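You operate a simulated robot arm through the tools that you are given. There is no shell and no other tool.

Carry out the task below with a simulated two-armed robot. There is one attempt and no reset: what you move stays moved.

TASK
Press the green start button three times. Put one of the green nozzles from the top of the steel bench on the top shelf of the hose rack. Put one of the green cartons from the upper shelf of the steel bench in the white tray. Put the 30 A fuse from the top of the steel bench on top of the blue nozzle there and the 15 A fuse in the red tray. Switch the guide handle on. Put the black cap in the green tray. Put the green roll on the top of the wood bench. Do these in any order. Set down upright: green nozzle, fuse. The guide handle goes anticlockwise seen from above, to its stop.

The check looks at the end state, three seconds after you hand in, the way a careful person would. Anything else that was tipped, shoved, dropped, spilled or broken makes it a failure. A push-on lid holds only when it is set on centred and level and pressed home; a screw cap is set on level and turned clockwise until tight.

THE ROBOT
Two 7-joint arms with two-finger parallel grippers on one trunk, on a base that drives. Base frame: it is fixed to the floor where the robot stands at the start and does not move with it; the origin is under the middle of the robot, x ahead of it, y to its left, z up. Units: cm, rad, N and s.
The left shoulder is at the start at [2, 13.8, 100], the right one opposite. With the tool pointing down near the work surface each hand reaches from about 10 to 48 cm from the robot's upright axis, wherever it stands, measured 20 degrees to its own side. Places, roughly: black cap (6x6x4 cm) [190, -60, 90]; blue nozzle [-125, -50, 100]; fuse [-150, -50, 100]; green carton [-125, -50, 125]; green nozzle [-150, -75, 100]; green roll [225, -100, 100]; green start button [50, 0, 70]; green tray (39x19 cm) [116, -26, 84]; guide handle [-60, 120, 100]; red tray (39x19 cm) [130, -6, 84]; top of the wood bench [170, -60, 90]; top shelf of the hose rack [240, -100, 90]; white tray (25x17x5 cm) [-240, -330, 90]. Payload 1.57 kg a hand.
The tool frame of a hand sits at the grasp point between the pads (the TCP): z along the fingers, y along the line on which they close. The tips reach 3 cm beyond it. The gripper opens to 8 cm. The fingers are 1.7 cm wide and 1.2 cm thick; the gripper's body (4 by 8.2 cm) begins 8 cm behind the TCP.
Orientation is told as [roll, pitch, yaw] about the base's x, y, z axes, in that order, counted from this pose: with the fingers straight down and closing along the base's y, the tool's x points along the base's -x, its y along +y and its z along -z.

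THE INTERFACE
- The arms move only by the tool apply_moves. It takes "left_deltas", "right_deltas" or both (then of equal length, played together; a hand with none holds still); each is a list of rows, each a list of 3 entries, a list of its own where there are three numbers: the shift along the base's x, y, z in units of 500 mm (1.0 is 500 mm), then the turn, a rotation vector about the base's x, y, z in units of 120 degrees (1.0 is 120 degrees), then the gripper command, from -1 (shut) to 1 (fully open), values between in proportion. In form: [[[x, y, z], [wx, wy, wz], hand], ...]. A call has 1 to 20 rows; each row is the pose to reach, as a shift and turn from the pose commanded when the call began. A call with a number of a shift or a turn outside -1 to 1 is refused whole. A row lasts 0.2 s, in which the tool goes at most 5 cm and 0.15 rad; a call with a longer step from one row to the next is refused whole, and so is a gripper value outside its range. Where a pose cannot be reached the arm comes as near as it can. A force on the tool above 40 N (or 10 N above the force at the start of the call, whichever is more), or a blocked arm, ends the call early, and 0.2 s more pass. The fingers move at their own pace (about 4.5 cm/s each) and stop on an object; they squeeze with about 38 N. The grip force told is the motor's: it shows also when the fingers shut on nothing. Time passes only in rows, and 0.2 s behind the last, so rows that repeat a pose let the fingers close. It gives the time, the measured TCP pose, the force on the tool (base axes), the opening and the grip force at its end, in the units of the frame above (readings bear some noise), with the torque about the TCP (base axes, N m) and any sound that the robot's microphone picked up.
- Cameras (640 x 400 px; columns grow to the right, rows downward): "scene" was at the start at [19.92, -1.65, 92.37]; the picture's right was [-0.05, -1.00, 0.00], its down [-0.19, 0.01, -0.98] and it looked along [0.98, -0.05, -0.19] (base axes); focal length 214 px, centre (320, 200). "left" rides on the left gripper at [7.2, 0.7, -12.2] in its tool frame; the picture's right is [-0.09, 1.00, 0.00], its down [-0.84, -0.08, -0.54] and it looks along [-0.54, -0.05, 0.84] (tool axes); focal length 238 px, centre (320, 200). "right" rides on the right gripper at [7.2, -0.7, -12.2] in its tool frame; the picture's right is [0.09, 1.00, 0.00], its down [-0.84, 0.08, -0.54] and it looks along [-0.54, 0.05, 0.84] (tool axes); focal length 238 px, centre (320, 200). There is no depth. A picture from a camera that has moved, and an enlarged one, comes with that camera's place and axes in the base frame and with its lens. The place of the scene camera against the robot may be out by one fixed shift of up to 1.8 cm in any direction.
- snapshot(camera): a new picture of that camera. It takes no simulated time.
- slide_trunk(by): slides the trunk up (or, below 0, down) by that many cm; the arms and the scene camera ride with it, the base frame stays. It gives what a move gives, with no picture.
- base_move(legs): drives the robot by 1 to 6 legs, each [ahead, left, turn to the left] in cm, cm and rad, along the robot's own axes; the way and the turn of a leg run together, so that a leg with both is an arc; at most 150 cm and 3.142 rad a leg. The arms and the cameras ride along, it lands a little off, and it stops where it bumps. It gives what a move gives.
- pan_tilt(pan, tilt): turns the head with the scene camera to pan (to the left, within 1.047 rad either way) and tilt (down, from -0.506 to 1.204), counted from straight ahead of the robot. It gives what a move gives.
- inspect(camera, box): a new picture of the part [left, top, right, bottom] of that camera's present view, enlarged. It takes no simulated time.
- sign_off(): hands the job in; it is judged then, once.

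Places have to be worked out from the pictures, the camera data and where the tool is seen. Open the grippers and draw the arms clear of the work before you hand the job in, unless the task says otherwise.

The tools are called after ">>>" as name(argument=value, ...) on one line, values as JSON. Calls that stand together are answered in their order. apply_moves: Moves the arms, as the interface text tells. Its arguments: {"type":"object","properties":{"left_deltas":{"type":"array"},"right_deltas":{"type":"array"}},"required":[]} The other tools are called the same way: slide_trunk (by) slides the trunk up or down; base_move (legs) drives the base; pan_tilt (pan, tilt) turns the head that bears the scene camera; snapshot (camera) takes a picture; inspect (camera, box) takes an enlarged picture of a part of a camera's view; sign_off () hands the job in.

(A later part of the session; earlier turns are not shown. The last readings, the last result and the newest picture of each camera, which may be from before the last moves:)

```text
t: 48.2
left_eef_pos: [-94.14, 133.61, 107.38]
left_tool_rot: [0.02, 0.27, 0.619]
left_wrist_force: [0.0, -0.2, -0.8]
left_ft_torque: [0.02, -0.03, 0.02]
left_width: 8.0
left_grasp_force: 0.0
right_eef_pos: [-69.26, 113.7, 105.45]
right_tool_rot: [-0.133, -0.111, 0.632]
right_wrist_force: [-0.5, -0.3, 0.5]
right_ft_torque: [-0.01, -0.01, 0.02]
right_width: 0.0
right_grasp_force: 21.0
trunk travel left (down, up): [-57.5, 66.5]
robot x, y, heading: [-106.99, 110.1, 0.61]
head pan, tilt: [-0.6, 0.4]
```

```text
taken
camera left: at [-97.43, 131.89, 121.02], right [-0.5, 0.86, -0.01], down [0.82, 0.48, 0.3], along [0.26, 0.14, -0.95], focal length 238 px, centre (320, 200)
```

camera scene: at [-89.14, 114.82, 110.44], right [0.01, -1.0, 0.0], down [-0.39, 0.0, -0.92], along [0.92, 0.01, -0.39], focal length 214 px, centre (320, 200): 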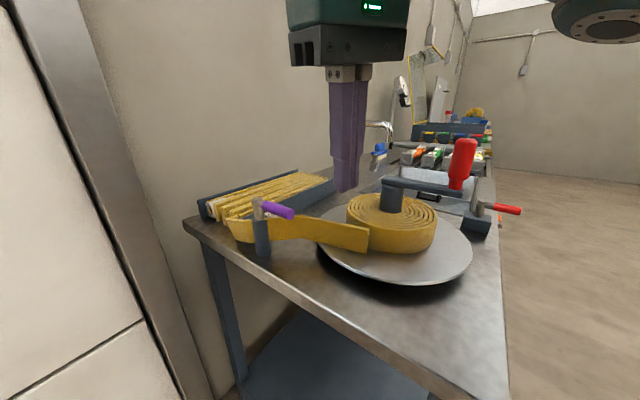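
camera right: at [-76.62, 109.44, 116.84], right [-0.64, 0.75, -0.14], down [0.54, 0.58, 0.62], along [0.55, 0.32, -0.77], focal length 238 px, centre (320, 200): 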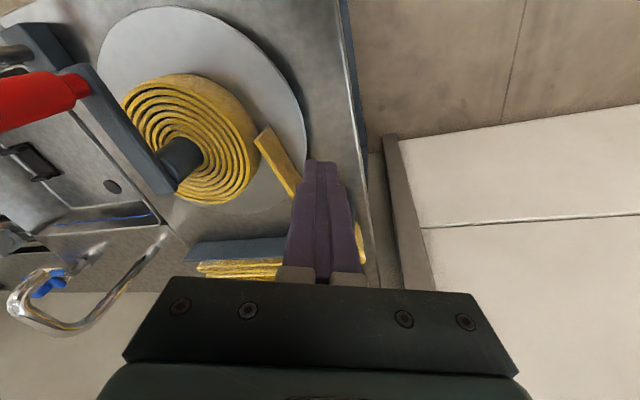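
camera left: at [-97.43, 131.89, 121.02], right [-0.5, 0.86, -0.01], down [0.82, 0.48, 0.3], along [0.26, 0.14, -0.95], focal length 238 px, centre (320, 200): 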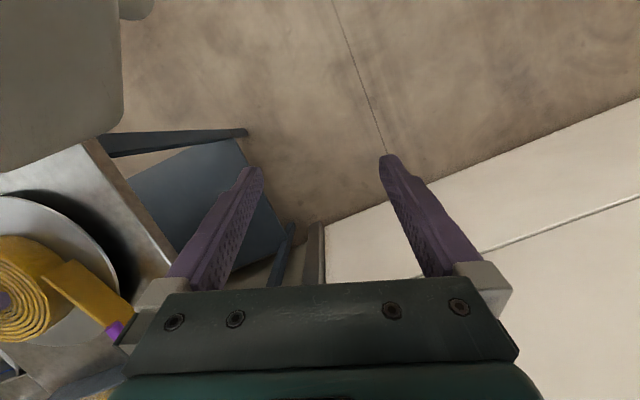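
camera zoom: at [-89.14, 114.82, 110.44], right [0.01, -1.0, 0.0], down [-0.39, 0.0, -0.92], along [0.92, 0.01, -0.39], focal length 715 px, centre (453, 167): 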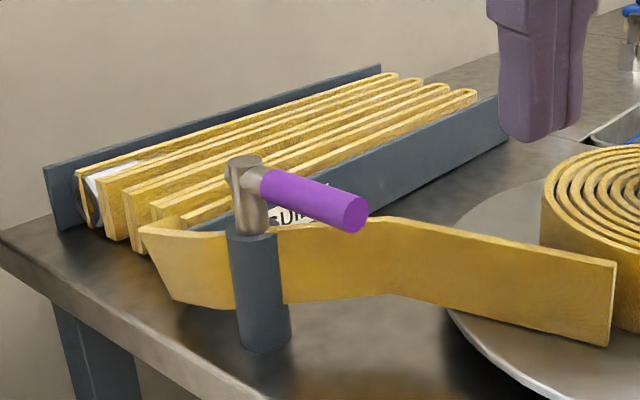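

Refined: post near [-58, 125.2], bar end near [-61.7, 119.8], bar height 96.5. I move the closed right fingers above the bar's left/back side, tilting them forward a little for reach.

>>> apply_moves(right_deltas=[[[0.025, 0.05, 0], [0.024, -0.034, 0], -1], [[0.05, 0.1, 0], [0.048, -0.068, 0], -1], [[0.075, 0.15, 0], [0.072, -0.102, 0], -1], [[0.099, 0.194, 0], [0.096, -0.137, 0], -1], [[0.099, 0.194, 0], [0.096, -0.137, 0], -1]])

>>> inspect(camera="scene", box=[200, 110, 400, 270])

>>> snapshot(camera="right")

```text
t: 49.4
left_eef_pos: [-94.29, 133.69, 107.32]
left_tool_rot: [0.019, 0.27, 0.618]
left_wrist_force: [1.3, -0.1, 0.5]
left_ft_torque: [0.01, -0.01, -0.02]
left_width: 8.0
left_grasp_force: 0.1
right_eef_pos: [-64.44, 123.36, 105.31]
right_tool_rot: [-0.142, -0.464, 0.634]
right_wrist_force: [0.6, 0.1, 0.1]
right_ft_torque: [0.01, 0.03, -0.01]
right_width: 0.0
right_grasp_force: 21.3
trunk travel left (down, up): [-57.5, 66.5]
robot x, y, heading: [-107.19, 110.06, 0.606]
head pan, tilt: [-0.6, 0.4]
```

```text
2.50 times, centred on (300, 190) of scene
camera zoom: at [-89.16, 114.81, 110.44], right [0.01, -1.0, 0.0], down [-0.39, 0.0, -0.92], along [0.92, 0.01, -0.39], focal length 536 px, centre (370, 225)
```

zoom: 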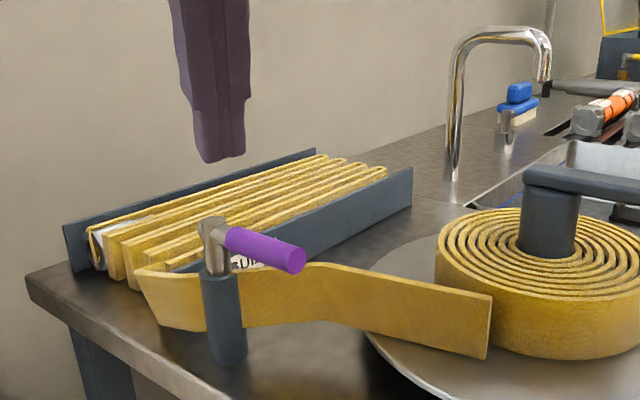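

```text
taken
camera right: at [-74.45, 117.29, 113.18], right [-0.6, 0.78, -0.17], down [0.32, 0.43, 0.84], along [0.73, 0.45, -0.51], focal length 238 px, centre (320, 200)
```

right: 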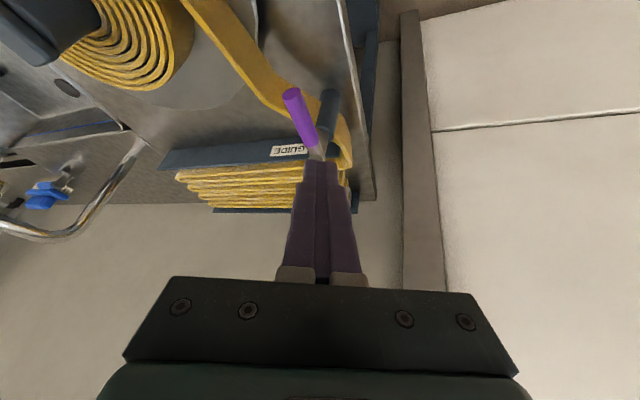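

The tip is near [-63.1, 123.8, 102.7], just left of the post. I shift it slightly further left and lower it beside the bar.

>>> apply_moves(right_deltas=[[[-0.017, 0.007, -0.02], [0, 0, 0], -1], [[-0.017, 0.007, -0.07], [0, 0, 0], -1], [[-0.017, 0.007, -0.12], [0, 0, 0], -1], [[-0.017, 0.007, -0.157], [0, 0, 0], -1], [[-0.017, 0.007, -0.157], [0, 0, 0], -1]])

>>> inspect(camera="scene", box=[200, 110, 400, 270])

>>> inspect(camera="right", box=[220, 60, 420, 185])

```text
t: 50.6
left_eef_pos: [-94.28, 133.76, 107.26]
left_tool_rot: [0.019, 0.271, 0.621]
left_wrist_force: [0.0, 0.2, 0.0]
left_ft_torque: [0.0, 0.01, 0.01]
left_width: 8.0
left_grasp_force: 0.1
right_eef_pos: [-65.31, 123.63, 97.59]
right_tool_rot: [-0.142, -0.464, 0.634]
right_wrist_force: [0.6, 0.2, 0.3]
right_ft_torque: [0.01, -0.01, -0.02]
right_width: 0.0
right_grasp_force: 20.9
trunk travel left (down, up): [-57.5, 66.5]
robot x, y, heading: [-107.02, 110.4, 0.606]
head pan, tilt: [-0.6, 0.4]
```

```text
2.50 times, centred on (300, 190) of scene
camera zoom: at [-89.16, 114.81, 110.44], right [0.01, -1.0, 0.0], down [-0.39, 0.0, -0.92], along [0.92, 0.01, -0.39], focal length 536 px, centre (370, 225)
```

zoom: 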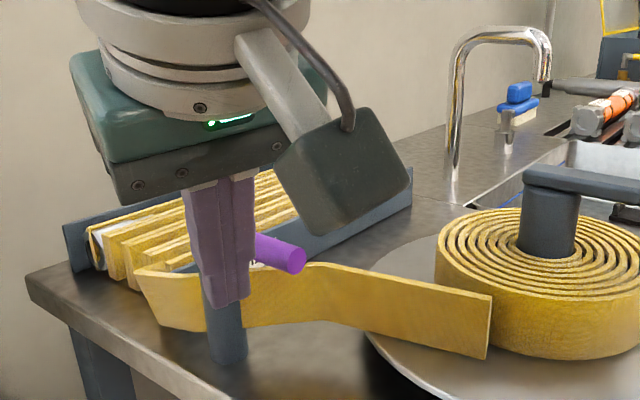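

```text
3.20 times, centred on (320, 122) of right
camera zoom: at [-75.31, 117.55, 105.35], right [-0.6, 0.78, -0.17], down [0.32, 0.43, 0.84], along [0.73, 0.45, -0.51], focal length 763 px, centre (320, 448)
```

zoom: 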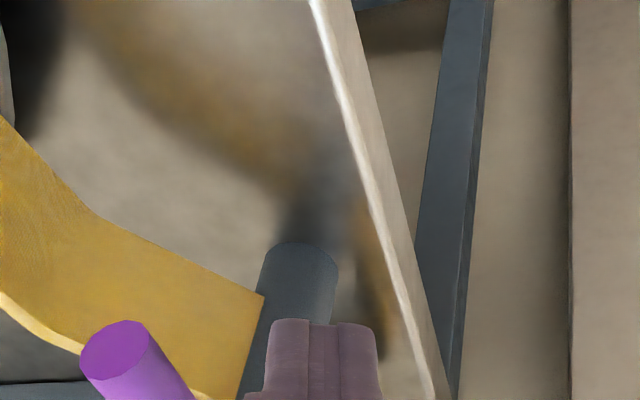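

The finger is beside the bar on its left. I push along the arc around the post, first about half way, watching the force.

>>> apply_moves(right_deltas=[[[0.02, -0.012, 0], [0, 0, 0], -1], [[0.037, -0.023, 0], [0, 0, 0], -1], [[0.05, -0.037, 0], [0, 0, 0], -1], [[0.062, -0.049, 0], [0, 0, 0], -1], [[0.078, -0.057, 0], [0, 0, 0], -1], [[0.093, -0.064, 0], [0, 0, 0], -1]])

>>> inspect(camera="scene", box=[200, 110, 400, 270])

>>> inspect(camera="right", box=[160, 40, 480, 240])

```text
t: 52.0
left_eef_pos: [-94.25, 133.57, 107.19]
left_tool_rot: [0.019, 0.271, 0.621]
left_wrist_force: [0.4, -0.2, -1.3]
left_ft_torque: [-0.03, 0.01, 0.02]
left_width: 7.98
left_grasp_force: 0.1
right_eef_pos: [-60.6, 120.31, 97.55]
right_tool_rot: [-0.141, -0.465, 0.632]
right_wrist_force: [-0.6, 1.5, -1.1]
right_ft_torque: [0.02, 0.05, 0.04]
right_width: 0.01
right_grasp_force: 21.4
trunk travel left (down, up): [-57.5, 66.5]
robot x, y, heading: [-106.92, 110.24, 0.609]
head pan, tilt: [-0.6, 0.4]
```

```text
2.50 times, centred on (300, 190) of scene
camera zoom: at [-89.18, 114.82, 110.43], right [0.01, -1.0, 0.0], down [-0.39, 0.0, -0.92], along [0.92, 0.01, -0.39], focal length 536 px, centre (370, 225)
```

zoom: 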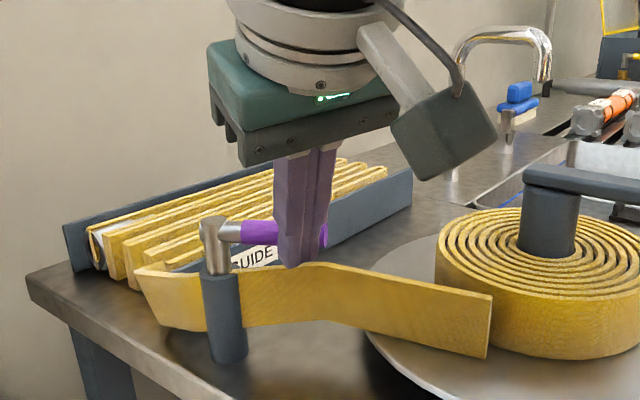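

```text
2.00 times, centred on (320, 140) of right
camera zoom: at [-70.66, 114.32, 105.34], right [-0.6, 0.78, -0.17], down [0.32, 0.43, 0.84], along [0.73, 0.45, -0.51], focal length 477 px, centre (320, 320)
```

zoom: 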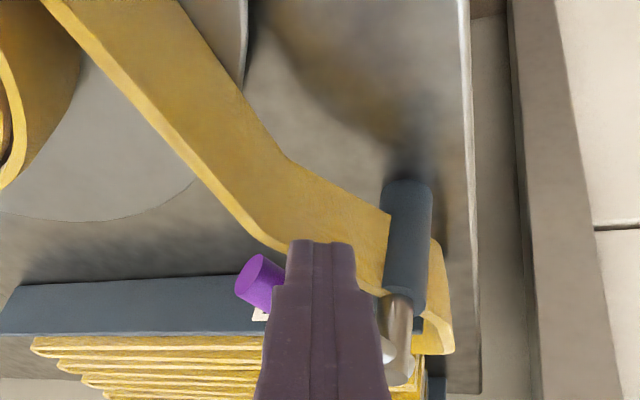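

The lever follows the finger. I continue the arc toward the stop.

>>> apply_moves(right_deltas=[[[0.018, -0.003, 0], [0, 0, 0], -1], [[0.035, -0.004, 0], [0, 0, 0], -1], [[0.048, -0.001, 0], [0, 0, 0], -1], [[0.061, 0.002, 0], [0, 0, 0], -1], [[0.072, 0.007, 0], [0, 0, 0], -1], [[0.083, 0.012, 0], [0, 0, 0], -1], [[0.089, 0.017, 0], [0, 0, 0], -1], [[0.095, 0.022, 0], [0, 0, 0], -1]])

>>> inspect(camera="scene", box=[200, 110, 400, 270])

>>> inspect(camera="right", box=[160, 40, 480, 240])

```text
t: 53.8
left_eef_pos: [-94.23, 133.7, 107.21]
left_tool_rot: [0.02, 0.271, 0.621]
left_wrist_force: [0.4, -0.3, -0.4]
left_ft_torque: [-0.01, 0.0, -0.02]
left_width: 7.99
left_grasp_force: 0.1
right_eef_pos: [-55.79, 121.43, 97.51]
right_tool_rot: [-0.141, -0.462, 0.633]
right_wrist_force: [-0.9, -1.9, -2.1]
right_ft_torque: [-0.05, 0.09, -0.01]
right_width: 0.05
right_grasp_force: 21.5
trunk travel left (down, up): [-57.5, 66.5]
robot x, y, heading: [-107.26, 110.07, 0.608]
head pan, tilt: [-0.6, 0.4]
```

```text
2.50 times, centred on (300, 190) of scene
camera zoom: at [-89.18, 114.78, 110.43], right [0.01, -1.0, 0.0], down [-0.39, 0.0, -0.92], along [0.92, 0.01, -0.39], focal length 536 px, centre (370, 225)
```

zoom: 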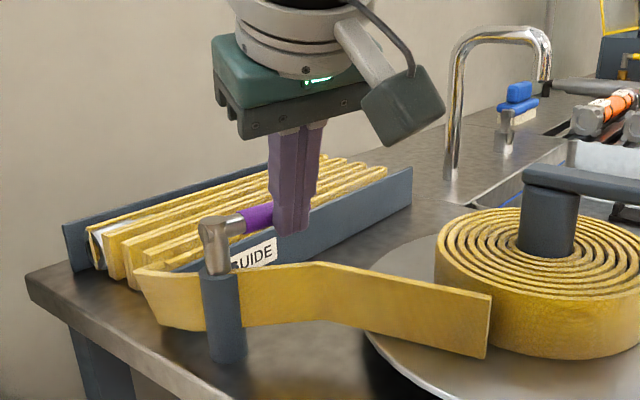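

```text
2.00 times, centred on (320, 140) of right
camera zoom: at [-65.89, 115.41, 105.32], right [-0.6, 0.78, -0.17], down [0.32, 0.43, 0.84], along [0.73, 0.45, -0.51], focal length 477 px, centre (320, 320)
```

zoom: 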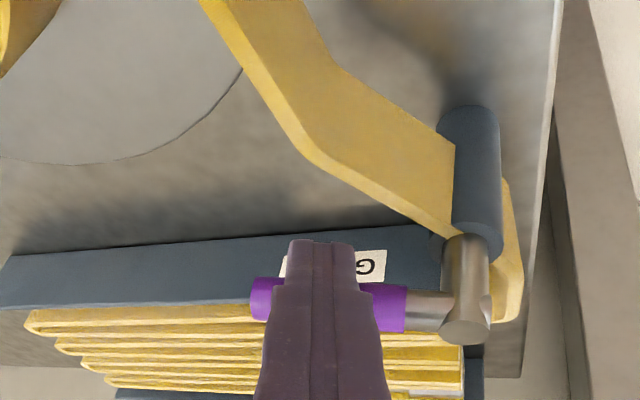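

The lever is now roughly 88° turned (about along +[0.87,-0.5]) with small force. I push on gently to find the stop.

>>> apply_moves(right_deltas=[[[0.005, 0.006, 0], [0, 0, 0], -1], [[0.01, 0.012, 0], [0, 0, 0], -1], [[0.015, 0.019, 0], [0, 0, 0], -1], [[0.02, 0.026, 0], [0, 0, 0], -1]])

>>> inspect(camera="right", box=[160, 40, 480, 240])

```text
t: 54.8
left_eef_pos: [-94.43, 133.38, 107.2]
left_tool_rot: [0.018, 0.276, 0.617]
left_wrist_force: [-0.1, -0.2, 0.0]
left_ft_torque: [0.02, 0.0, 0.02]
left_width: 8.03
left_grasp_force: 0.0
right_eef_pos: [-54.97, 122.14, 97.28]
right_tool_rot: [-0.145, -0.45, 0.632]
right_wrist_force: [-21.2, -26.8, 11.9]
right_ft_torque: [-0.31, 0.31, 0.04]
right_width: 0.0
right_grasp_force: 21.6
trunk travel left (down, up): [-57.5, 66.5]
robot x, y, heading: [-107.65, 110.49, 0.602]
head pan, tilt: [-0.6, 0.4]
```

```text
2.00 times, centred on (320, 140) of right
camera zoom: at [-65.17, 116.2, 105.23], right [-0.6, 0.78, -0.17], down [0.33, 0.44, 0.84], along [0.73, 0.44, -0.52], focal length 477 px, centre (320, 320)
```

zoom: 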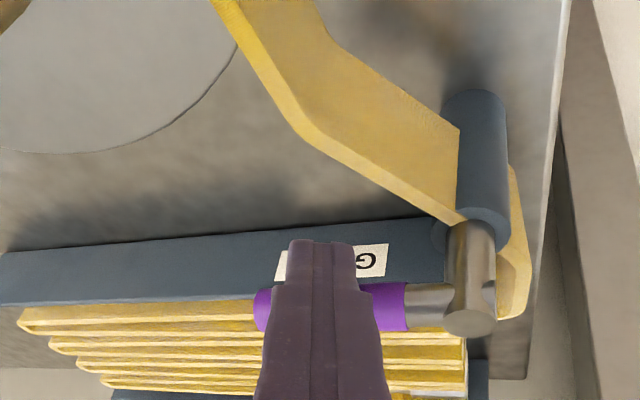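

The force jumped to about 36 N, so the lever is at its stop. I back the finger off and raise the hand.

>>> apply_moves(right_deltas=[[[-0.02, -0.03, 0], [0, 0, 0], -1], [[-0.05, -0.07, 0], [0, 0, 0], -1], [[-0.06, -0.08, 0.08], [0, 0, 0], -1], [[-0.06, -0.08, 0.16], [0, 0, 0], -1], [[-0.06, -0.08, 0.24], [0, 0, 0], -1]])

>>> inspect(camera="scene", box=[200, 110, 400, 270])

```text
t: 56.0
left_eef_pos: [-94.37, 133.57, 107.28]
left_tool_rot: [0.019, 0.27, 0.62]
left_wrist_force: [1.2, 0.9, 0.0]
left_ft_torque: [0.0, 0.0, 0.0]
left_width: 8.02
left_grasp_force: 0.1
right_eef_pos: [-57.87, 118.5, 108.88]
right_tool_rot: [-0.149, -0.44, 0.635]
right_wrist_force: [0.2, -0.3, -0.1]
right_ft_torque: [0.06, -0.01, -0.01]
right_width: 0.02
right_grasp_force: 20.9
trunk travel left (down, up): [-57.5, 66.5]
robot x, y, heading: [-107.01, 110.18, 0.608]
head pan, tilt: [-0.6, 0.4]
```

```text
2.50 times, centred on (300, 190) of scene
camera zoom: at [-89.16, 114.8, 110.43], right [0.01, -1.0, 0.0], down [-0.39, 0.0, -0.92], along [0.92, 0.01, -0.39], focal length 536 px, centre (370, 225)
```

zoom: 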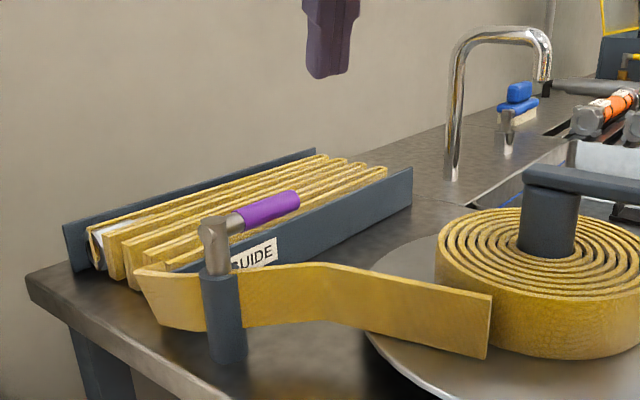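

The lever now lies along the guide board at its stop. I retract and untilt the right hand, then back away from this bench and turn toward the steel bench behind.

>>> apply_moves(right_deltas=[[[-0.057, -0.04, 0.0], [-0.024, 0.034, 0], 1], [[-0.115, -0.08, 0.0], [-0.048, 0.068, 0], 1], [[-0.172, -0.12, 0.0], [-0.072, 0.102, 0], 1], [[-0.23, -0.16, 0.0], [-0.096, 0.137, 0], 1], [[-0.23, -0.16, 0.0], [-0.096, 0.137, 0], 1]])

>>> base_move(legs=[[-54, -25, 0]])

>>> pan_tilt(pan=-1.04, tilt=0.3)

>>> snapshot(camera="scene")

>>> pan_tilt(pan=1.04, tilt=0.3)

>>> snapshot(camera="scene")

```text
t: 56.9
left_eef_pos: [-94.16, 133.59, 107.27]
left_tool_rot: [0.021, 0.272, 0.621]
left_wrist_force: [0.1, -0.1, 0.7]
left_ft_torque: [0.02, 0.0, -0.02]
left_width: 8.01
left_grasp_force: 0.1
right_eef_pos: [-68.51, 109.31, 105.09]
right_tool_rot: [-0.244, 0.011, 0.62]
right_wrist_force: [0.2, 0.1, -0.4]
right_ft_torque: [0.04, 0.0, 0.02]
right_width: 8.02
right_grasp_force: 0.2
trunk travel left (down, up): [-57.5, 66.5]
robot x, y, heading: [-107.3, 110.41, 0.61]
head pan, tilt: [-0.6, 0.4]
stopped in row 4 (right hand): the arm was blocked; the commanded pose is now the measured one
```

```text
t: 60.3
left_eef_pos: [-123.81, 82.87, 107.26]
left_tool_rot: [0.019, 0.272, 0.618]
left_wrist_force: [-0.1, 0.5, -0.7]
left_ft_torque: [0.03, -0.01, -0.04]
left_width: 8.01
left_grasp_force: 0.2
right_eef_pos: [-98.08, 58.45, 105.07]
right_tool_rot: [-0.246, 0.011, 0.62]
right_wrist_force: [-0.2, -0.4, -1.1]
right_ft_torque: [0.0, 0.0, -0.03]
right_width: 8.0
right_grasp_force: 0.1
trunk travel left (down, up): [-57.5, 66.5]
robot x, y, heading: [-136.79, 59.31, 0.603]
head pan, tilt: [-0.6, 0.4]
```

```text
t: 61.2
left_eef_pos: [-123.76, 82.89, 107.24]
left_tool_rot: [0.02, 0.273, 0.618]
left_wrist_force: [0.6, -0.7, 0.3]
left_ft_torque: [-0.02, 0.01, -0.03]
left_width: 8.01
left_grasp_force: 0.0
right_eef_pos: [-98.14, 58.36, 105.01]
right_tool_rot: [-0.243, 0.011, 0.619]
right_wrist_force: [0.0, 0.9, -0.2]
right_ft_torque: [0.02, 0.01, -0.02]
right_width: 7.99
right_grasp_force: 0.0
trunk travel left (down, up): [-57.5, 66.5]
robot x, y, heading: [-136.75, 59.48, 0.601]
head pan, tilt: [-1.04, 0.3]
```

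```text
taken
camera scene: at [-119.51, 60.0, 111.36], right [-0.42, -0.91, 0.0], down [-0.27, 0.12, -0.96], along [0.87, -0.4, -0.3], focal length 214 px, centre (320, 200)
```

scene: 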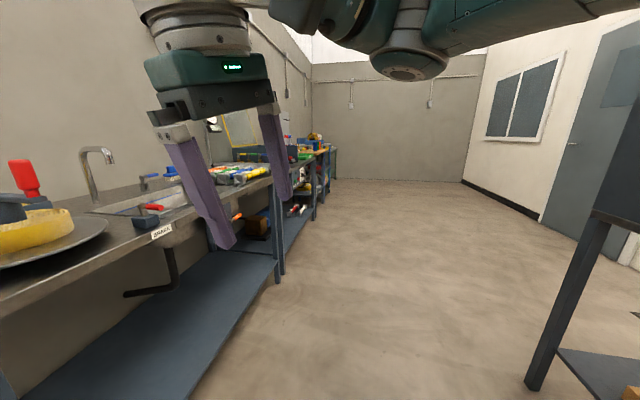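

```text
t: 63.1
left_eef_pos: [-123.88, 82.85, 107.25]
left_tool_rot: [0.019, 0.272, 0.618]
left_wrist_force: [-0.9, -0.4, -0.7]
left_ft_torque: [0.02, -0.02, 0.03]
left_width: 8.02
left_grasp_force: 0.1
right_eef_pos: [-98.04, 58.4, 105.14]
right_tool_rot: [-0.244, 0.01, 0.618]
right_wrist_force: [-0.1, -0.4, 0.3]
right_ft_torque: [0.03, 0.02, -0.02]
right_width: 8.01
right_grasp_force: 0.0
trunk travel left (down, up): [-57.5, 66.5]
robot x, y, heading: [-137.1, 59.39, 0.602]
head pan, tilt: [1.04, 0.3]
```

```text
taken
camera scene: at [-128.66, 73.25, 111.36], right [1.0, 0.07, 0.0], down [0.02, -0.29, -0.96], along [-0.07, 0.95, -0.3], focal length 214 px, centre (320, 200)
```

scene: 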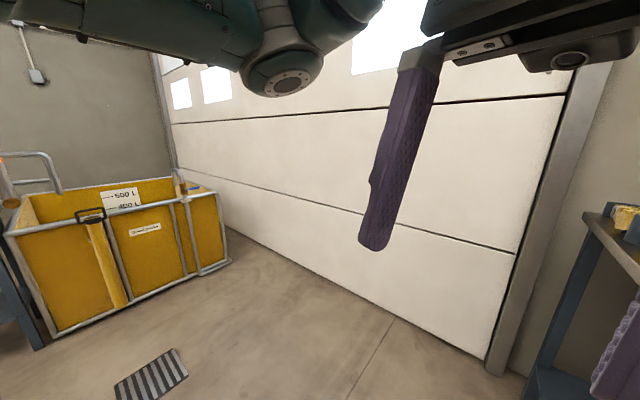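

The steel bench's leg is visible on my right, near [-98, -56]. I turn right to face it (heading about -2.09) from here.

>>> base_move(legs=[[0, 0, -2.697]])

>>> pan_tilt(pan=0.4, tilt=0.25)

>>> snapshot(camera="scene")

>>> pan_tilt(pan=-0.5, tilt=0.25)

>>> snapshot(camera="scene")

```text
t: 69.9
left_eef_pos: [-138.26, 32.62, 107.23]
left_tool_rot: [0.02, 0.273, -2.066]
left_wrist_force: [0.0, 0.7, 0.0]
left_ft_torque: [0.05, -0.01, 0.03]
left_width: 7.99
left_grasp_force: 0.0
right_eef_pos: [-172.03, 43.3, 105.01]
right_tool_rot: [-0.244, 0.01, -2.064]
right_wrist_force: [-0.2, 0.1, 0.4]
right_ft_torque: [0.0, 0.02, 0.08]
right_width: 8.0
right_grasp_force: 0.0
trunk travel left (down, up): [-57.5, 66.5]
robot x, y, heading: [-137.15, 59.45, -2.084]
head pan, tilt: [1.04, 0.3]
```

```text
t: 70.9
left_eef_pos: [-138.11, 32.61, 107.15]
left_tool_rot: [0.02, 0.273, -2.065]
left_wrist_force: [0.4, -0.5, -0.6]
left_ft_torque: [-0.02, 0.01, -0.03]
left_width: 8.0
left_grasp_force: 0.1
right_eef_pos: [-172.04, 43.25, 105.07]
right_tool_rot: [-0.244, 0.009, -2.062]
right_wrist_force: [0.4, 0.7, 0.0]
right_ft_torque: [0.0, 0.01, 0.01]
right_width: 8.01
right_grasp_force: 0.1
trunk travel left (down, up): [-57.5, 66.5]
robot x, y, heading: [-136.62, 59.39, -2.081]
head pan, tilt: [0.4, 0.25]
```

```text
taken
camera scene: at [-142.04, 40.25, 111.83], right [-0.99, 0.11, 0.0], down [0.03, 0.25, -0.97], along [-0.1, -0.96, -0.25], focal length 214 px, centre (320, 200)
```

scene: 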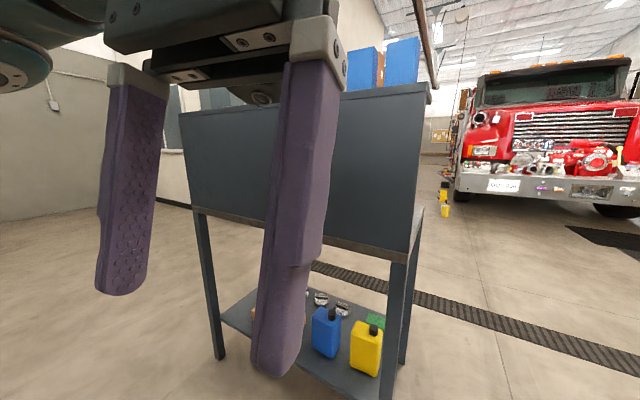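

```text
t: 72.1
left_eef_pos: [-138.17, 32.75, 107.22]
left_tool_rot: [0.021, 0.273, -2.066]
left_wrist_force: [0.3, -0.3, -0.4]
left_ft_torque: [0.0, -0.03, 0.0]
left_width: 8.01
left_grasp_force: 0.0
right_eef_pos: [-172.06, 43.16, 105.04]
right_tool_rot: [-0.244, 0.01, -2.062]
right_wrist_force: [0.2, 0.7, -0.2]
right_ft_torque: [-0.01, 0.0, 0.01]
right_width: 8.01
right_grasp_force: 0.1
trunk travel left (down, up): [-57.5, 66.5]
robot x, y, heading: [-137.26, 59.55, -2.077]
head pan, tilt: [-0.499, 0.25]
```

```text
taken
camera scene: at [-148.93, 44.54, 111.83], right [-0.54, 0.84, 0.0], down [0.21, 0.13, -0.97], along [-0.82, -0.52, -0.25], focal length 214 px, centre (320, 200)
```

scene: 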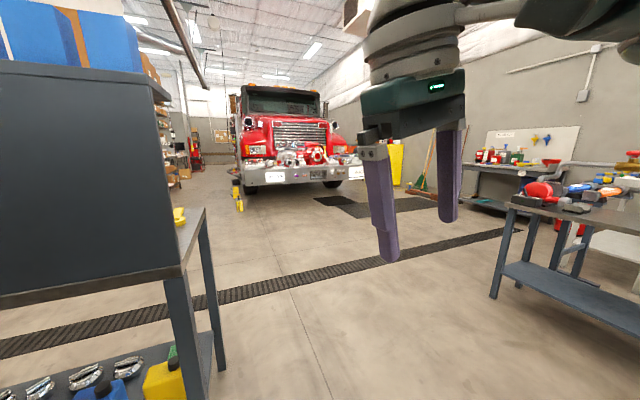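

The steel bench shows its back panel to me (u from about -144 to -56 along the bench line, back at about 75 cm ahead); its working side faces the fire truck. I drive around its right end, past it, and then turn to face its front.

>>> base_move(legs=[[0, -55, 0], [150, 0, 0], [40, 0, 0]])

>>> pan_tilt(pan=0.9, tilt=0.3)

>>> snapshot(camera="scene")

>>> pan_tilt(pan=0.0, tilt=0.3)

>>> snapshot(camera="scene")

```text
t: 84.4
left_eef_pos: [-277.56, -106.62, 107.35]
left_tool_rot: [0.019, 0.272, -2.057]
left_wrist_force: [0.8, 0.0, 0.0]
left_ft_torque: [0.03, 0.0, 0.03]
left_width: 8.0
left_grasp_force: 0.0
right_eef_pos: [-311.53, -96.41, 105.19]
right_tool_rot: [-0.244, 0.01, -2.056]
right_wrist_force: [-0.3, 0.5, -0.4]
right_ft_torque: [0.0, 0.02, 0.0]
right_width: 8.01
right_grasp_force: 0.2
trunk travel left (down, up): [-57.5, 66.5]
robot x, y, heading: [-276.52, -79.81, -2.066]
head pan, tilt: [-0.499, 0.25]
```

```text
t: 85.9
left_eef_pos: [-277.67, -106.66, 107.32]
left_tool_rot: [0.019, 0.273, -2.057]
left_wrist_force: [-0.9, 0.7, -0.1]
left_ft_torque: [-0.01, -0.02, -0.02]
left_width: 8.0
left_grasp_force: 0.0
right_eef_pos: [-311.5, -96.31, 105.06]
right_tool_rot: [-0.244, 0.011, -2.056]
right_wrist_force: [0.0, 0.3, -0.9]
right_ft_torque: [0.01, -0.04, -0.03]
right_width: 7.99
right_grasp_force: 0.0
trunk travel left (down, up): [-57.5, 66.5]
robot x, y, heading: [-276.17, -79.69, -2.07]
head pan, tilt: [0.901, 0.3]
```

```text
taken
camera scene: at [-276.97, -98.41, 111.36], right [-0.92, -0.39, 0.0], down [-0.12, 0.27, -0.96], along [0.37, -0.88, -0.3], focal length 214 px, centre (320, 200)
```

scene: 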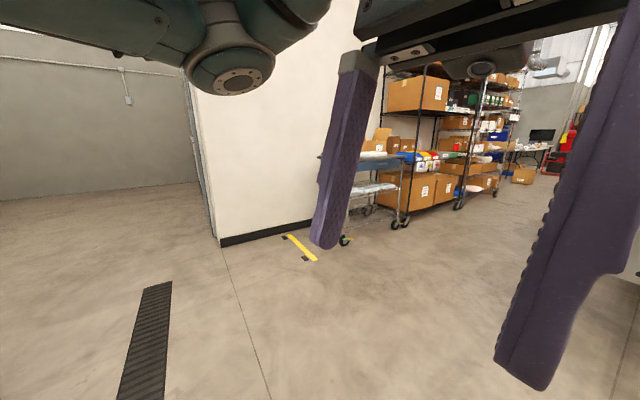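

```text
t: 87.1
left_eef_pos: [-277.63, -106.63, 107.37]
left_tool_rot: [0.021, 0.274, -2.056]
left_wrist_force: [0.5, -0.3, 0.8]
left_ft_torque: [0.01, 0.0, 0.04]
left_width: 8.0
left_grasp_force: 0.1
right_eef_pos: [-311.4, -96.37, 105.08]
right_tool_rot: [-0.245, 0.011, -2.054]
right_wrist_force: [0.1, 0.0, 0.7]
right_ft_torque: [0.0, 0.0, -0.01]
right_width: 7.97
right_grasp_force: 0.0
trunk travel left (down, up): [-57.5, 66.5]
robot x, y, heading: [-276.17, -79.85, -2.071]
head pan, tilt: [0.0, 0.3]
```

```text
taken
camera scene: at [-285.07, -98.01, 111.36], right [-0.88, 0.48, 0.0], down [0.14, 0.26, -0.96], along [-0.46, -0.84, -0.3], focal length 214 px, centre (320, 200)
```

scene: 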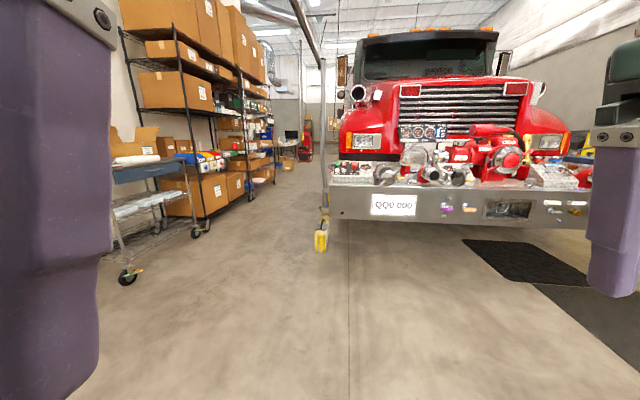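

Floor is clear to my left; the cart with the white tray seems to be the one ahead-left. I strafe left 103 cm behind the steel bench's front side and turn around to face it.

>>> base_move(legs=[[0, 103, 0], [0, 0, 3.135]])

>>> pan_tilt(pan=0.0, tilt=0.35)

>>> snapshot(camera="scene")

```text
t: 99.8
left_eef_pos: [-185.99, -102.11, 107.19]
left_tool_rot: [0.018, 0.271, 1.094]
left_wrist_force: [-0.1, 0.4, -0.1]
left_ft_torque: [0.02, -0.02, 0.03]
left_width: 8.01
left_grasp_force: 0.0
right_eef_pos: [-151.91, -112.01, 105.12]
right_tool_rot: [-0.243, 0.01, 1.097]
right_wrist_force: [0.4, -0.2, 0.7]
right_ft_torque: [0.0, 0.0, 0.02]
right_width: 8.0
right_grasp_force: 0.1
trunk travel left (down, up): [-57.5, 66.5]
robot x, y, heading: [-186.82, -128.78, 1.075]
head pan, tilt: [0.0, 0.3]
```

```text
t: 100.4
left_eef_pos: [-186.0, -102.04, 107.29]
left_tool_rot: [0.018, 0.271, 1.094]
left_wrist_force: [-0.1, 0.5, 0.5]
left_ft_torque: [0.01, -0.02, 0.0]
left_width: 7.99
left_grasp_force: 0.0
right_eef_pos: [-152.01, -112.09, 105.06]
right_tool_rot: [-0.244, 0.01, 1.097]
right_wrist_force: [-0.2, 0.8, 0.8]
right_ft_torque: [0.0, -0.02, 0.0]
right_width: 8.0
right_grasp_force: 0.1
trunk travel left (down, up): [-57.5, 66.5]
robot x, y, heading: [-186.42, -129.21, 1.081]
head pan, tilt: [0.0, 0.351]
```

```text
taken
camera scene: at [-177.17, -113.06, 110.89], right [0.88, -0.47, 0.0], down [-0.16, -0.3, -0.94], along [0.44, 0.83, -0.34], focal length 214 px, centre (320, 200)
```

scene: 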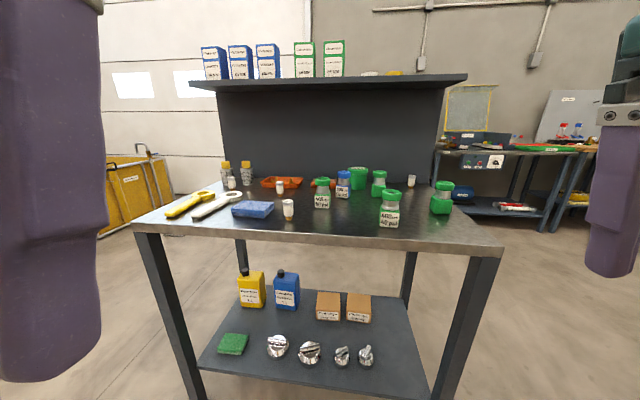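

Now I see the steel bench's front with its items. I zoom in on the top and the shelf.

>>> inspect(camera="scene", box=[140, 150, 320, 260])

>>> inspect(camera="scene", box=[290, 150, 490, 260])

>>> inspect(camera="scene", box=[180, 30, 420, 100])

```text
3.56 times, centred on (230, 205) of scene
camera zoom: at [-177.17, -113.06, 110.89], right [0.88, -0.47, 0.0], down [-0.16, -0.3, -0.94], along [0.44, 0.83, -0.34], focal length 763 px, centre (640, 182)
```

zoom: 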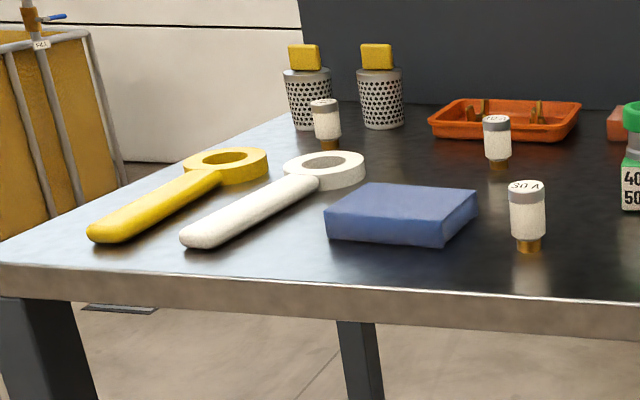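

```text
3.20 times, centred on (390, 205) of scene
camera zoom: at [-177.17, -113.06, 110.89], right [0.88, -0.47, 0.0], down [-0.16, -0.3, -0.94], along [0.44, 0.83, -0.34], focal length 686 px, centre (96, 184)
```

zoom: 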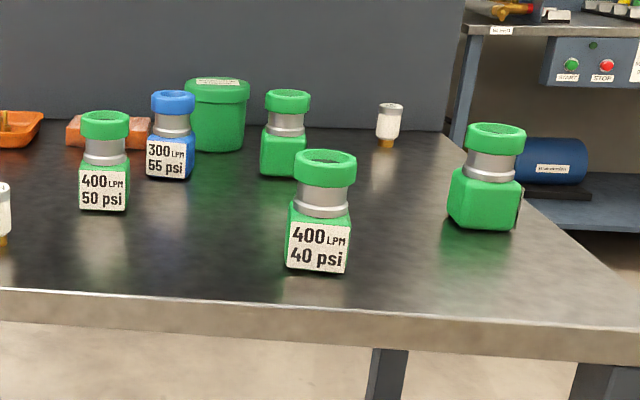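

```text
2.67 times, centred on (300, 65) of scene
camera zoom: at [-177.17, -113.06, 110.89], right [0.88, -0.47, 0.0], down [-0.16, -0.3, -0.94], along [0.44, 0.83, -0.34], focal length 572 px, centre (373, 560)
```

zoom: 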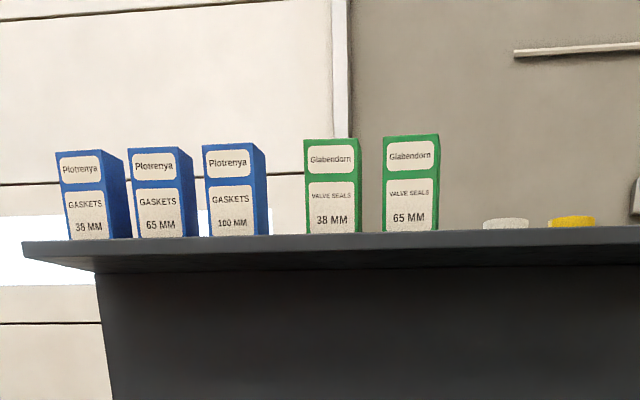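

I can read the fuses: the front one is 30 A, the one behind it looks like 10 A or 15 A; the nozzles and green cartons are identified. I move 32 cm closer and look from the head and hand cameras.

>>> base_move(legs=[[32, 0, -0.03]])

>>> pan_tilt(pan=0.0, tilt=0.5)

>>> snapshot(camera="scene")

>>> snapshot(camera="left")

>>> snapshot(camera="right")

```text
t: 102.5
left_eef_pos: [-169.72, -74.23, 107.27]
left_tool_rot: [0.021, 0.272, 1.064]
left_wrist_force: [0.4, 0.5, 0.2]
left_ft_torque: [0.0, 0.01, 0.01]
left_width: 7.98
left_grasp_force: 0.1
right_eef_pos: [-136.06, -85.07, 105.13]
right_tool_rot: [-0.245, 0.01, 1.065]
right_wrist_force: [1.1, -0.3, 0.8]
right_ft_torque: [0.02, 0.02, 0.0]
right_width: 7.99
right_grasp_force: 0.0
trunk travel left (down, up): [-57.5, 66.5]
robot x, y, heading: [-171.61, -101.06, 1.049]
head pan, tilt: [0.0, 0.351]
```

```text
t: 103.2
left_eef_pos: [-169.71, -74.11, 107.25]
left_tool_rot: [0.019, 0.273, 1.067]
left_wrist_force: [-0.7, -0.1, 0.1]
left_ft_torque: [0.01, 0.01, -0.01]
left_width: 8.02
left_grasp_force: 0.1
right_eef_pos: [-136.0, -85.14, 105.05]
right_tool_rot: [-0.245, 0.009, 1.066]
right_wrist_force: [1.2, 0.4, 0.3]
right_ft_torque: [0.0, -0.01, 0.02]
right_width: 8.01
right_grasp_force: 0.2
trunk travel left (down, up): [-57.5, 66.5]
robot x, y, heading: [-171.4, -100.6, 1.054]
head pan, tilt: [0.0, 0.499]
```

```text
taken
camera scene: at [-161.34, -85.52, 109.53], right [0.87, -0.5, 0.0], down [-0.24, -0.42, -0.88], along [0.44, 0.76, -0.48], focal length 214 px, centre (320, 200)
```

scene: 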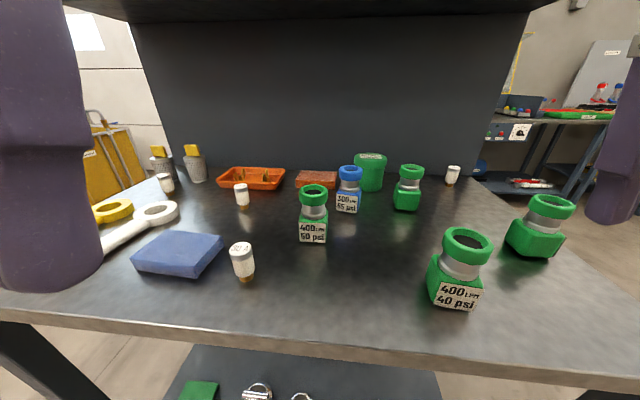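

```text
taken
camera left: at [-171.89, -77.17, 120.96], right [-0.83, 0.56, -0.01], down [0.54, 0.79, 0.3], along [0.17, 0.24, -0.96], focal length 238 px, centre (320, 200)
```

left: 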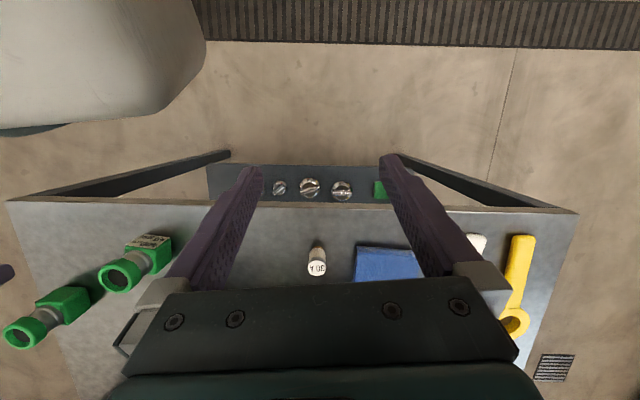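

```text
taken
camera right: at [-141.42, -90.06, 117.22], right [-0.89, 0.38, -0.24], down [0.23, 0.84, 0.5], along [0.39, 0.39, -0.83], focal length 238 px, centre (320, 200)
```

right: 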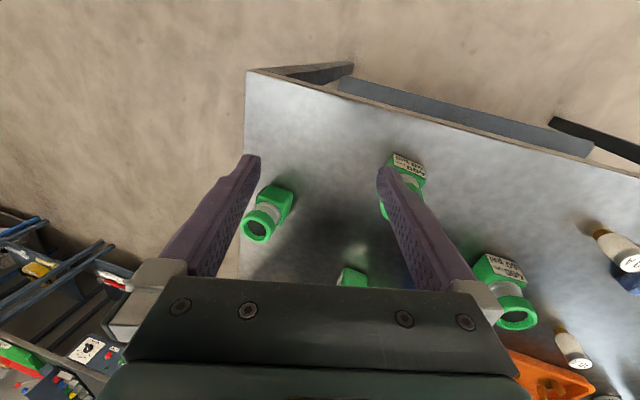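

I zoom in on the fuse labels and nozzle tops.

>>> inspect(camera="scene", box=[140, 140, 300, 240])

>>> inspect(camera="scene", box=[400, 140, 480, 200])

>>> inspect(camera="right", box=[480, 210, 640, 400])

>>> inspect(camera="scene", box=[290, 150, 410, 260])

```text
4.00 times, centred on (220, 190) of scene
camera zoom: at [-161.34, -85.52, 109.53], right [0.87, -0.5, 0.0], down [-0.24, -0.42, -0.88], along [0.44, 0.76, -0.48], focal length 858 px, centre (720, 240)
```

zoom: 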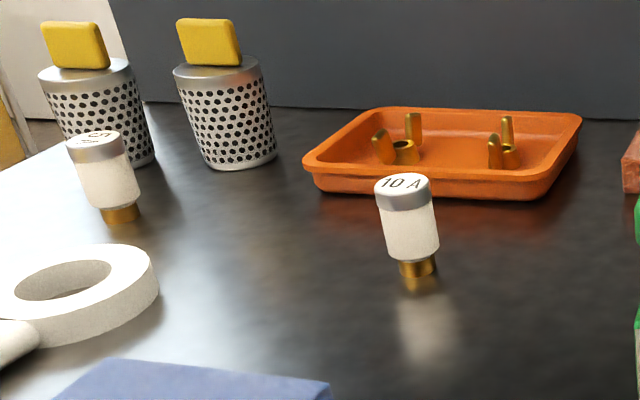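

```text
6.67 times, centred on (440, 170) of scene
camera zoom: at [-161.34, -85.52, 109.53], right [0.87, -0.5, 0.0], down [-0.24, -0.42, -0.88], along [0.44, 0.76, -0.48], focal length 1430 px, centre (-480, 400)
```

zoom: 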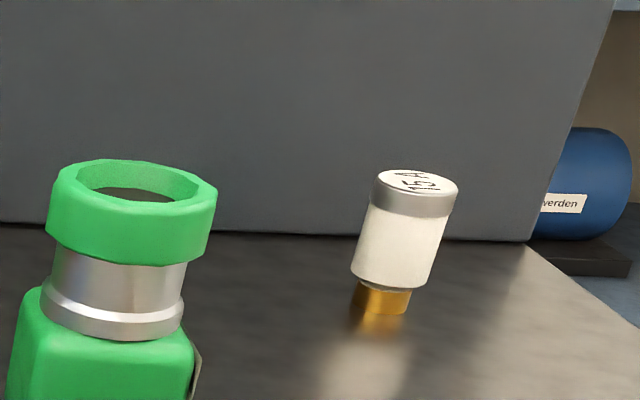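

```text
2.11 times, centred on (560, 305) of right
camera zoom: at [-141.42, -90.06, 117.22], right [-0.89, 0.38, -0.24], down [0.23, 0.84, 0.5], along [0.39, 0.39, -0.83], focal length 502 px, centre (-185, -21)
```

zoom: 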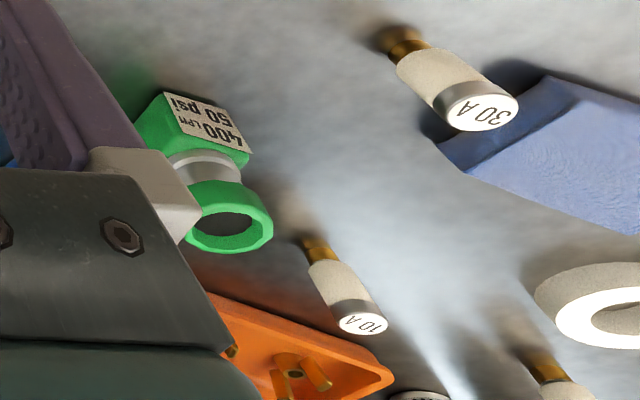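

```text
3.64 times, centred on (350, 205) of scene
camera zoom: at [-161.34, -85.52, 109.53], right [0.87, -0.5, 0.0], down [-0.24, -0.42, -0.88], along [0.44, 0.76, -0.48], focal length 780 px, centre (211, 182)
```

zoom: 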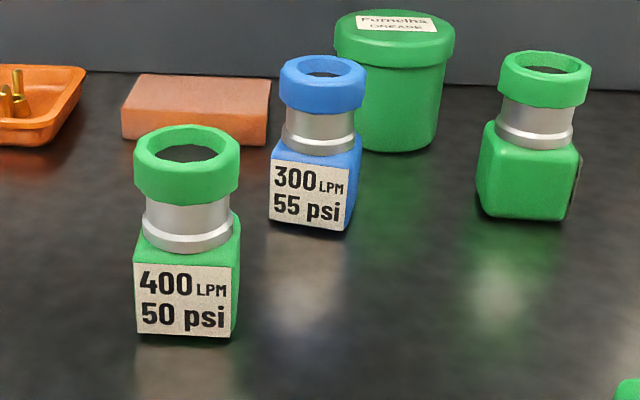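

The front fuse reads 30 A (top at about [-160.4, -61.4, 90.9], from both hand cameras), the rear-right one reads 15 A, and the blue nozzle stands near [-137, -54]. I move 6 cm nearer and 14 cm left so the right hand can reach both.

>>> inspect(camera="scene", box=[430, 150, 470, 190])

>>> inspect(camera="scene", box=[150, 160, 190, 200])

>>> base_move(legs=[[6, 14, 0]])

>>> snapshot(camera="scene")

>>> snapshot(camera="right")

```text
10.00 times, centred on (450, 170) of scene
camera zoom: at [-161.34, -85.52, 109.53], right [0.87, -0.5, 0.0], down [-0.24, -0.42, -0.88], along [0.44, 0.76, -0.48], focal length 2145 px, centre (-980, 500)
```

zoom: 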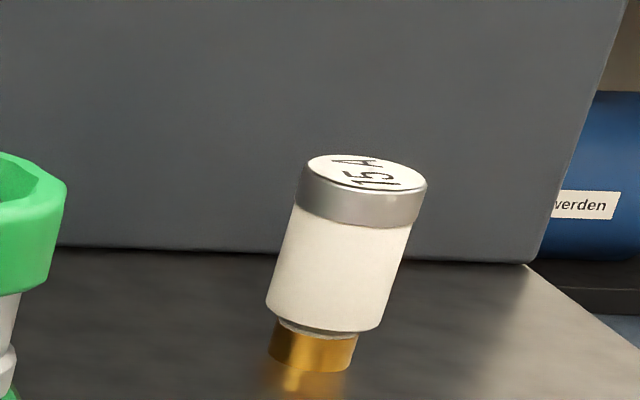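

```text
10.00 times, centred on (170, 180) of scene
camera zoom: at [-161.34, -85.52, 109.53], right [0.87, -0.5, 0.0], down [-0.24, -0.42, -0.88], along [0.44, 0.76, -0.48], focal length 2145 px, centre (1820, 400)
```

zoom: 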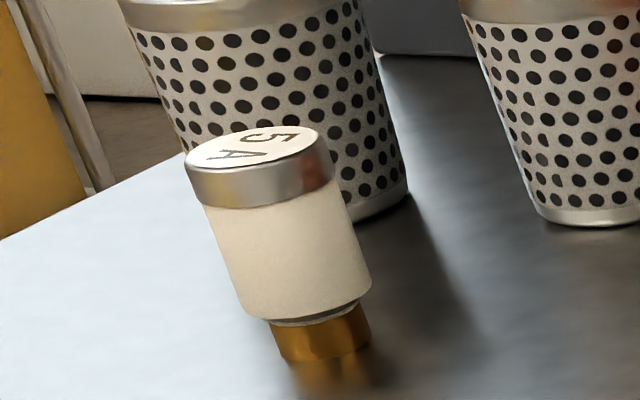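

```text
t: 104.6
left_eef_pos: [-178.9, -62.09, 107.27]
left_tool_rot: [0.02, 0.273, 1.063]
left_wrist_force: [0.5, 0.3, 0.0]
left_ft_torque: [-0.01, -0.01, 0.0]
left_width: 8.0
left_grasp_force: 0.1
right_eef_pos: [-145.24, -73.09, 105.18]
right_tool_rot: [-0.245, 0.01, 1.064]
right_wrist_force: [-0.5, 0.0, 0.5]
right_ft_torque: [0.01, 0.0, -0.01]
right_width: 8.02
right_grasp_force: 0.1
trunk travel left (down, up): [-57.5, 66.5]
robot x, y, heading: [-180.59, -88.34, 1.046]
head pan, tilt: [0.0, 0.499]
```

```text
taken
camera scene: at [-170.52, -73.37, 109.52], right [0.87, -0.5, 0.0], down [-0.24, -0.42, -0.88], along [0.44, 0.76, -0.48], focal length 214 px, centre (320, 200)
```

scene: 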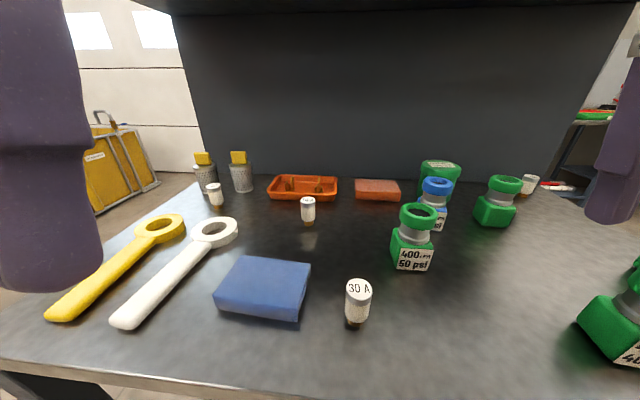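

```text
taken
camera right: at [-150.6, -77.93, 117.22], right [-0.89, 0.38, -0.24], down [0.23, 0.84, 0.5], along [0.39, 0.39, -0.83], focal length 238 px, centre (320, 200)
```

right: 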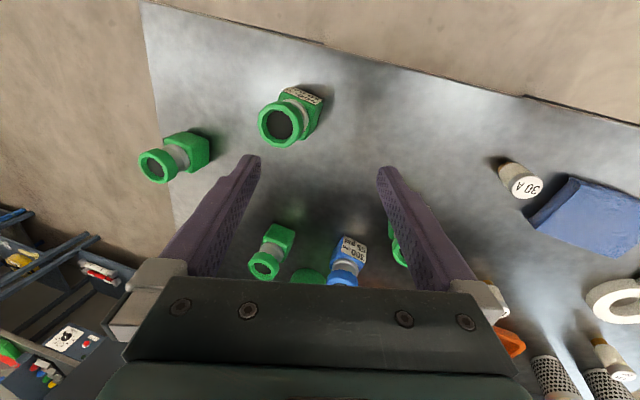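

Labels confirmed: 5 A left, 10 A middle, 30 A front, 15 A rear right. I bring the right hand above the 30 A fuse with a 0.5 rad forward tilt and the gripper opened to 5 cm.

>>> apply_moves(right_deltas=[[[-0.05, 0.039, -0.005], [0.045, -0.003, 0.004], 0.25], [[-0.101, 0.078, -0.01], [0.09, -0.006, 0.007], 0.25], [[-0.152, 0.117, -0.03], [0.135, -0.009, 0.011], 0.25], [[-0.202, 0.156, -0.05], [0.179, -0.012, 0.014], 0.25], [[-0.253, 0.195, -0.07], [0.224, -0.015, 0.018], 0.25], [[-0.303, 0.234, -0.09], [0.269, -0.018, 0.0215], 0.25], [[-0.303, 0.234, -0.09], [0.269, -0.018, 0.0215], 0.25]])

>>> snapshot(camera="right")

>>> snapshot(camera="scene")

```text
t: 106.2
left_eef_pos: [-178.98, -61.94, 107.16]
left_tool_rot: [0.018, 0.273, 1.065]
left_wrist_force: [-0.7, -0.2, 0.1]
left_ft_torque: [0.04, 0.0, 0.01]
left_width: 8.05
left_grasp_force: 0.0
right_eef_pos: [-160.39, -61.12, 100.51]
right_tool_rot: [0.004, -0.5, 1.049]
right_wrist_force: [-0.4, -0.6, 0.4]
right_ft_torque: [-0.02, 0.02, -0.03]
right_width: 5.0
right_grasp_force: 0.1
trunk travel left (down, up): [-57.5, 66.5]
robot x, y, heading: [-180.21, -88.69, 1.049]
head pan, tilt: [0.0, 0.499]
```

```text
taken
camera right: at [-165.73, -72.0, 107.83], right [-0.91, 0.42, -0.04], down [0.17, 0.45, 0.88], along [0.39, 0.79, -0.48], focal length 238 px, centre (320, 200)
```

right: 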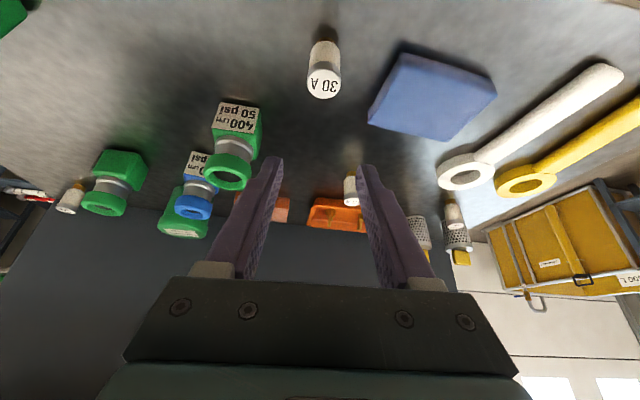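

```text
taken
camera scene: at [-170.51, -73.38, 109.52], right [0.87, -0.5, 0.0], down [-0.24, -0.42, -0.88], along [0.44, 0.76, -0.48], focal length 214 px, centre (320, 200)
```

scene: 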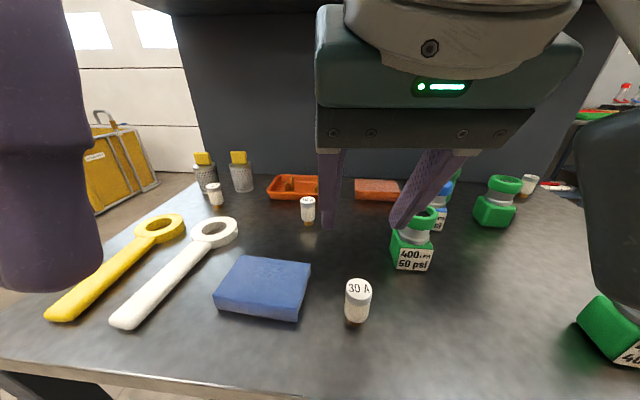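

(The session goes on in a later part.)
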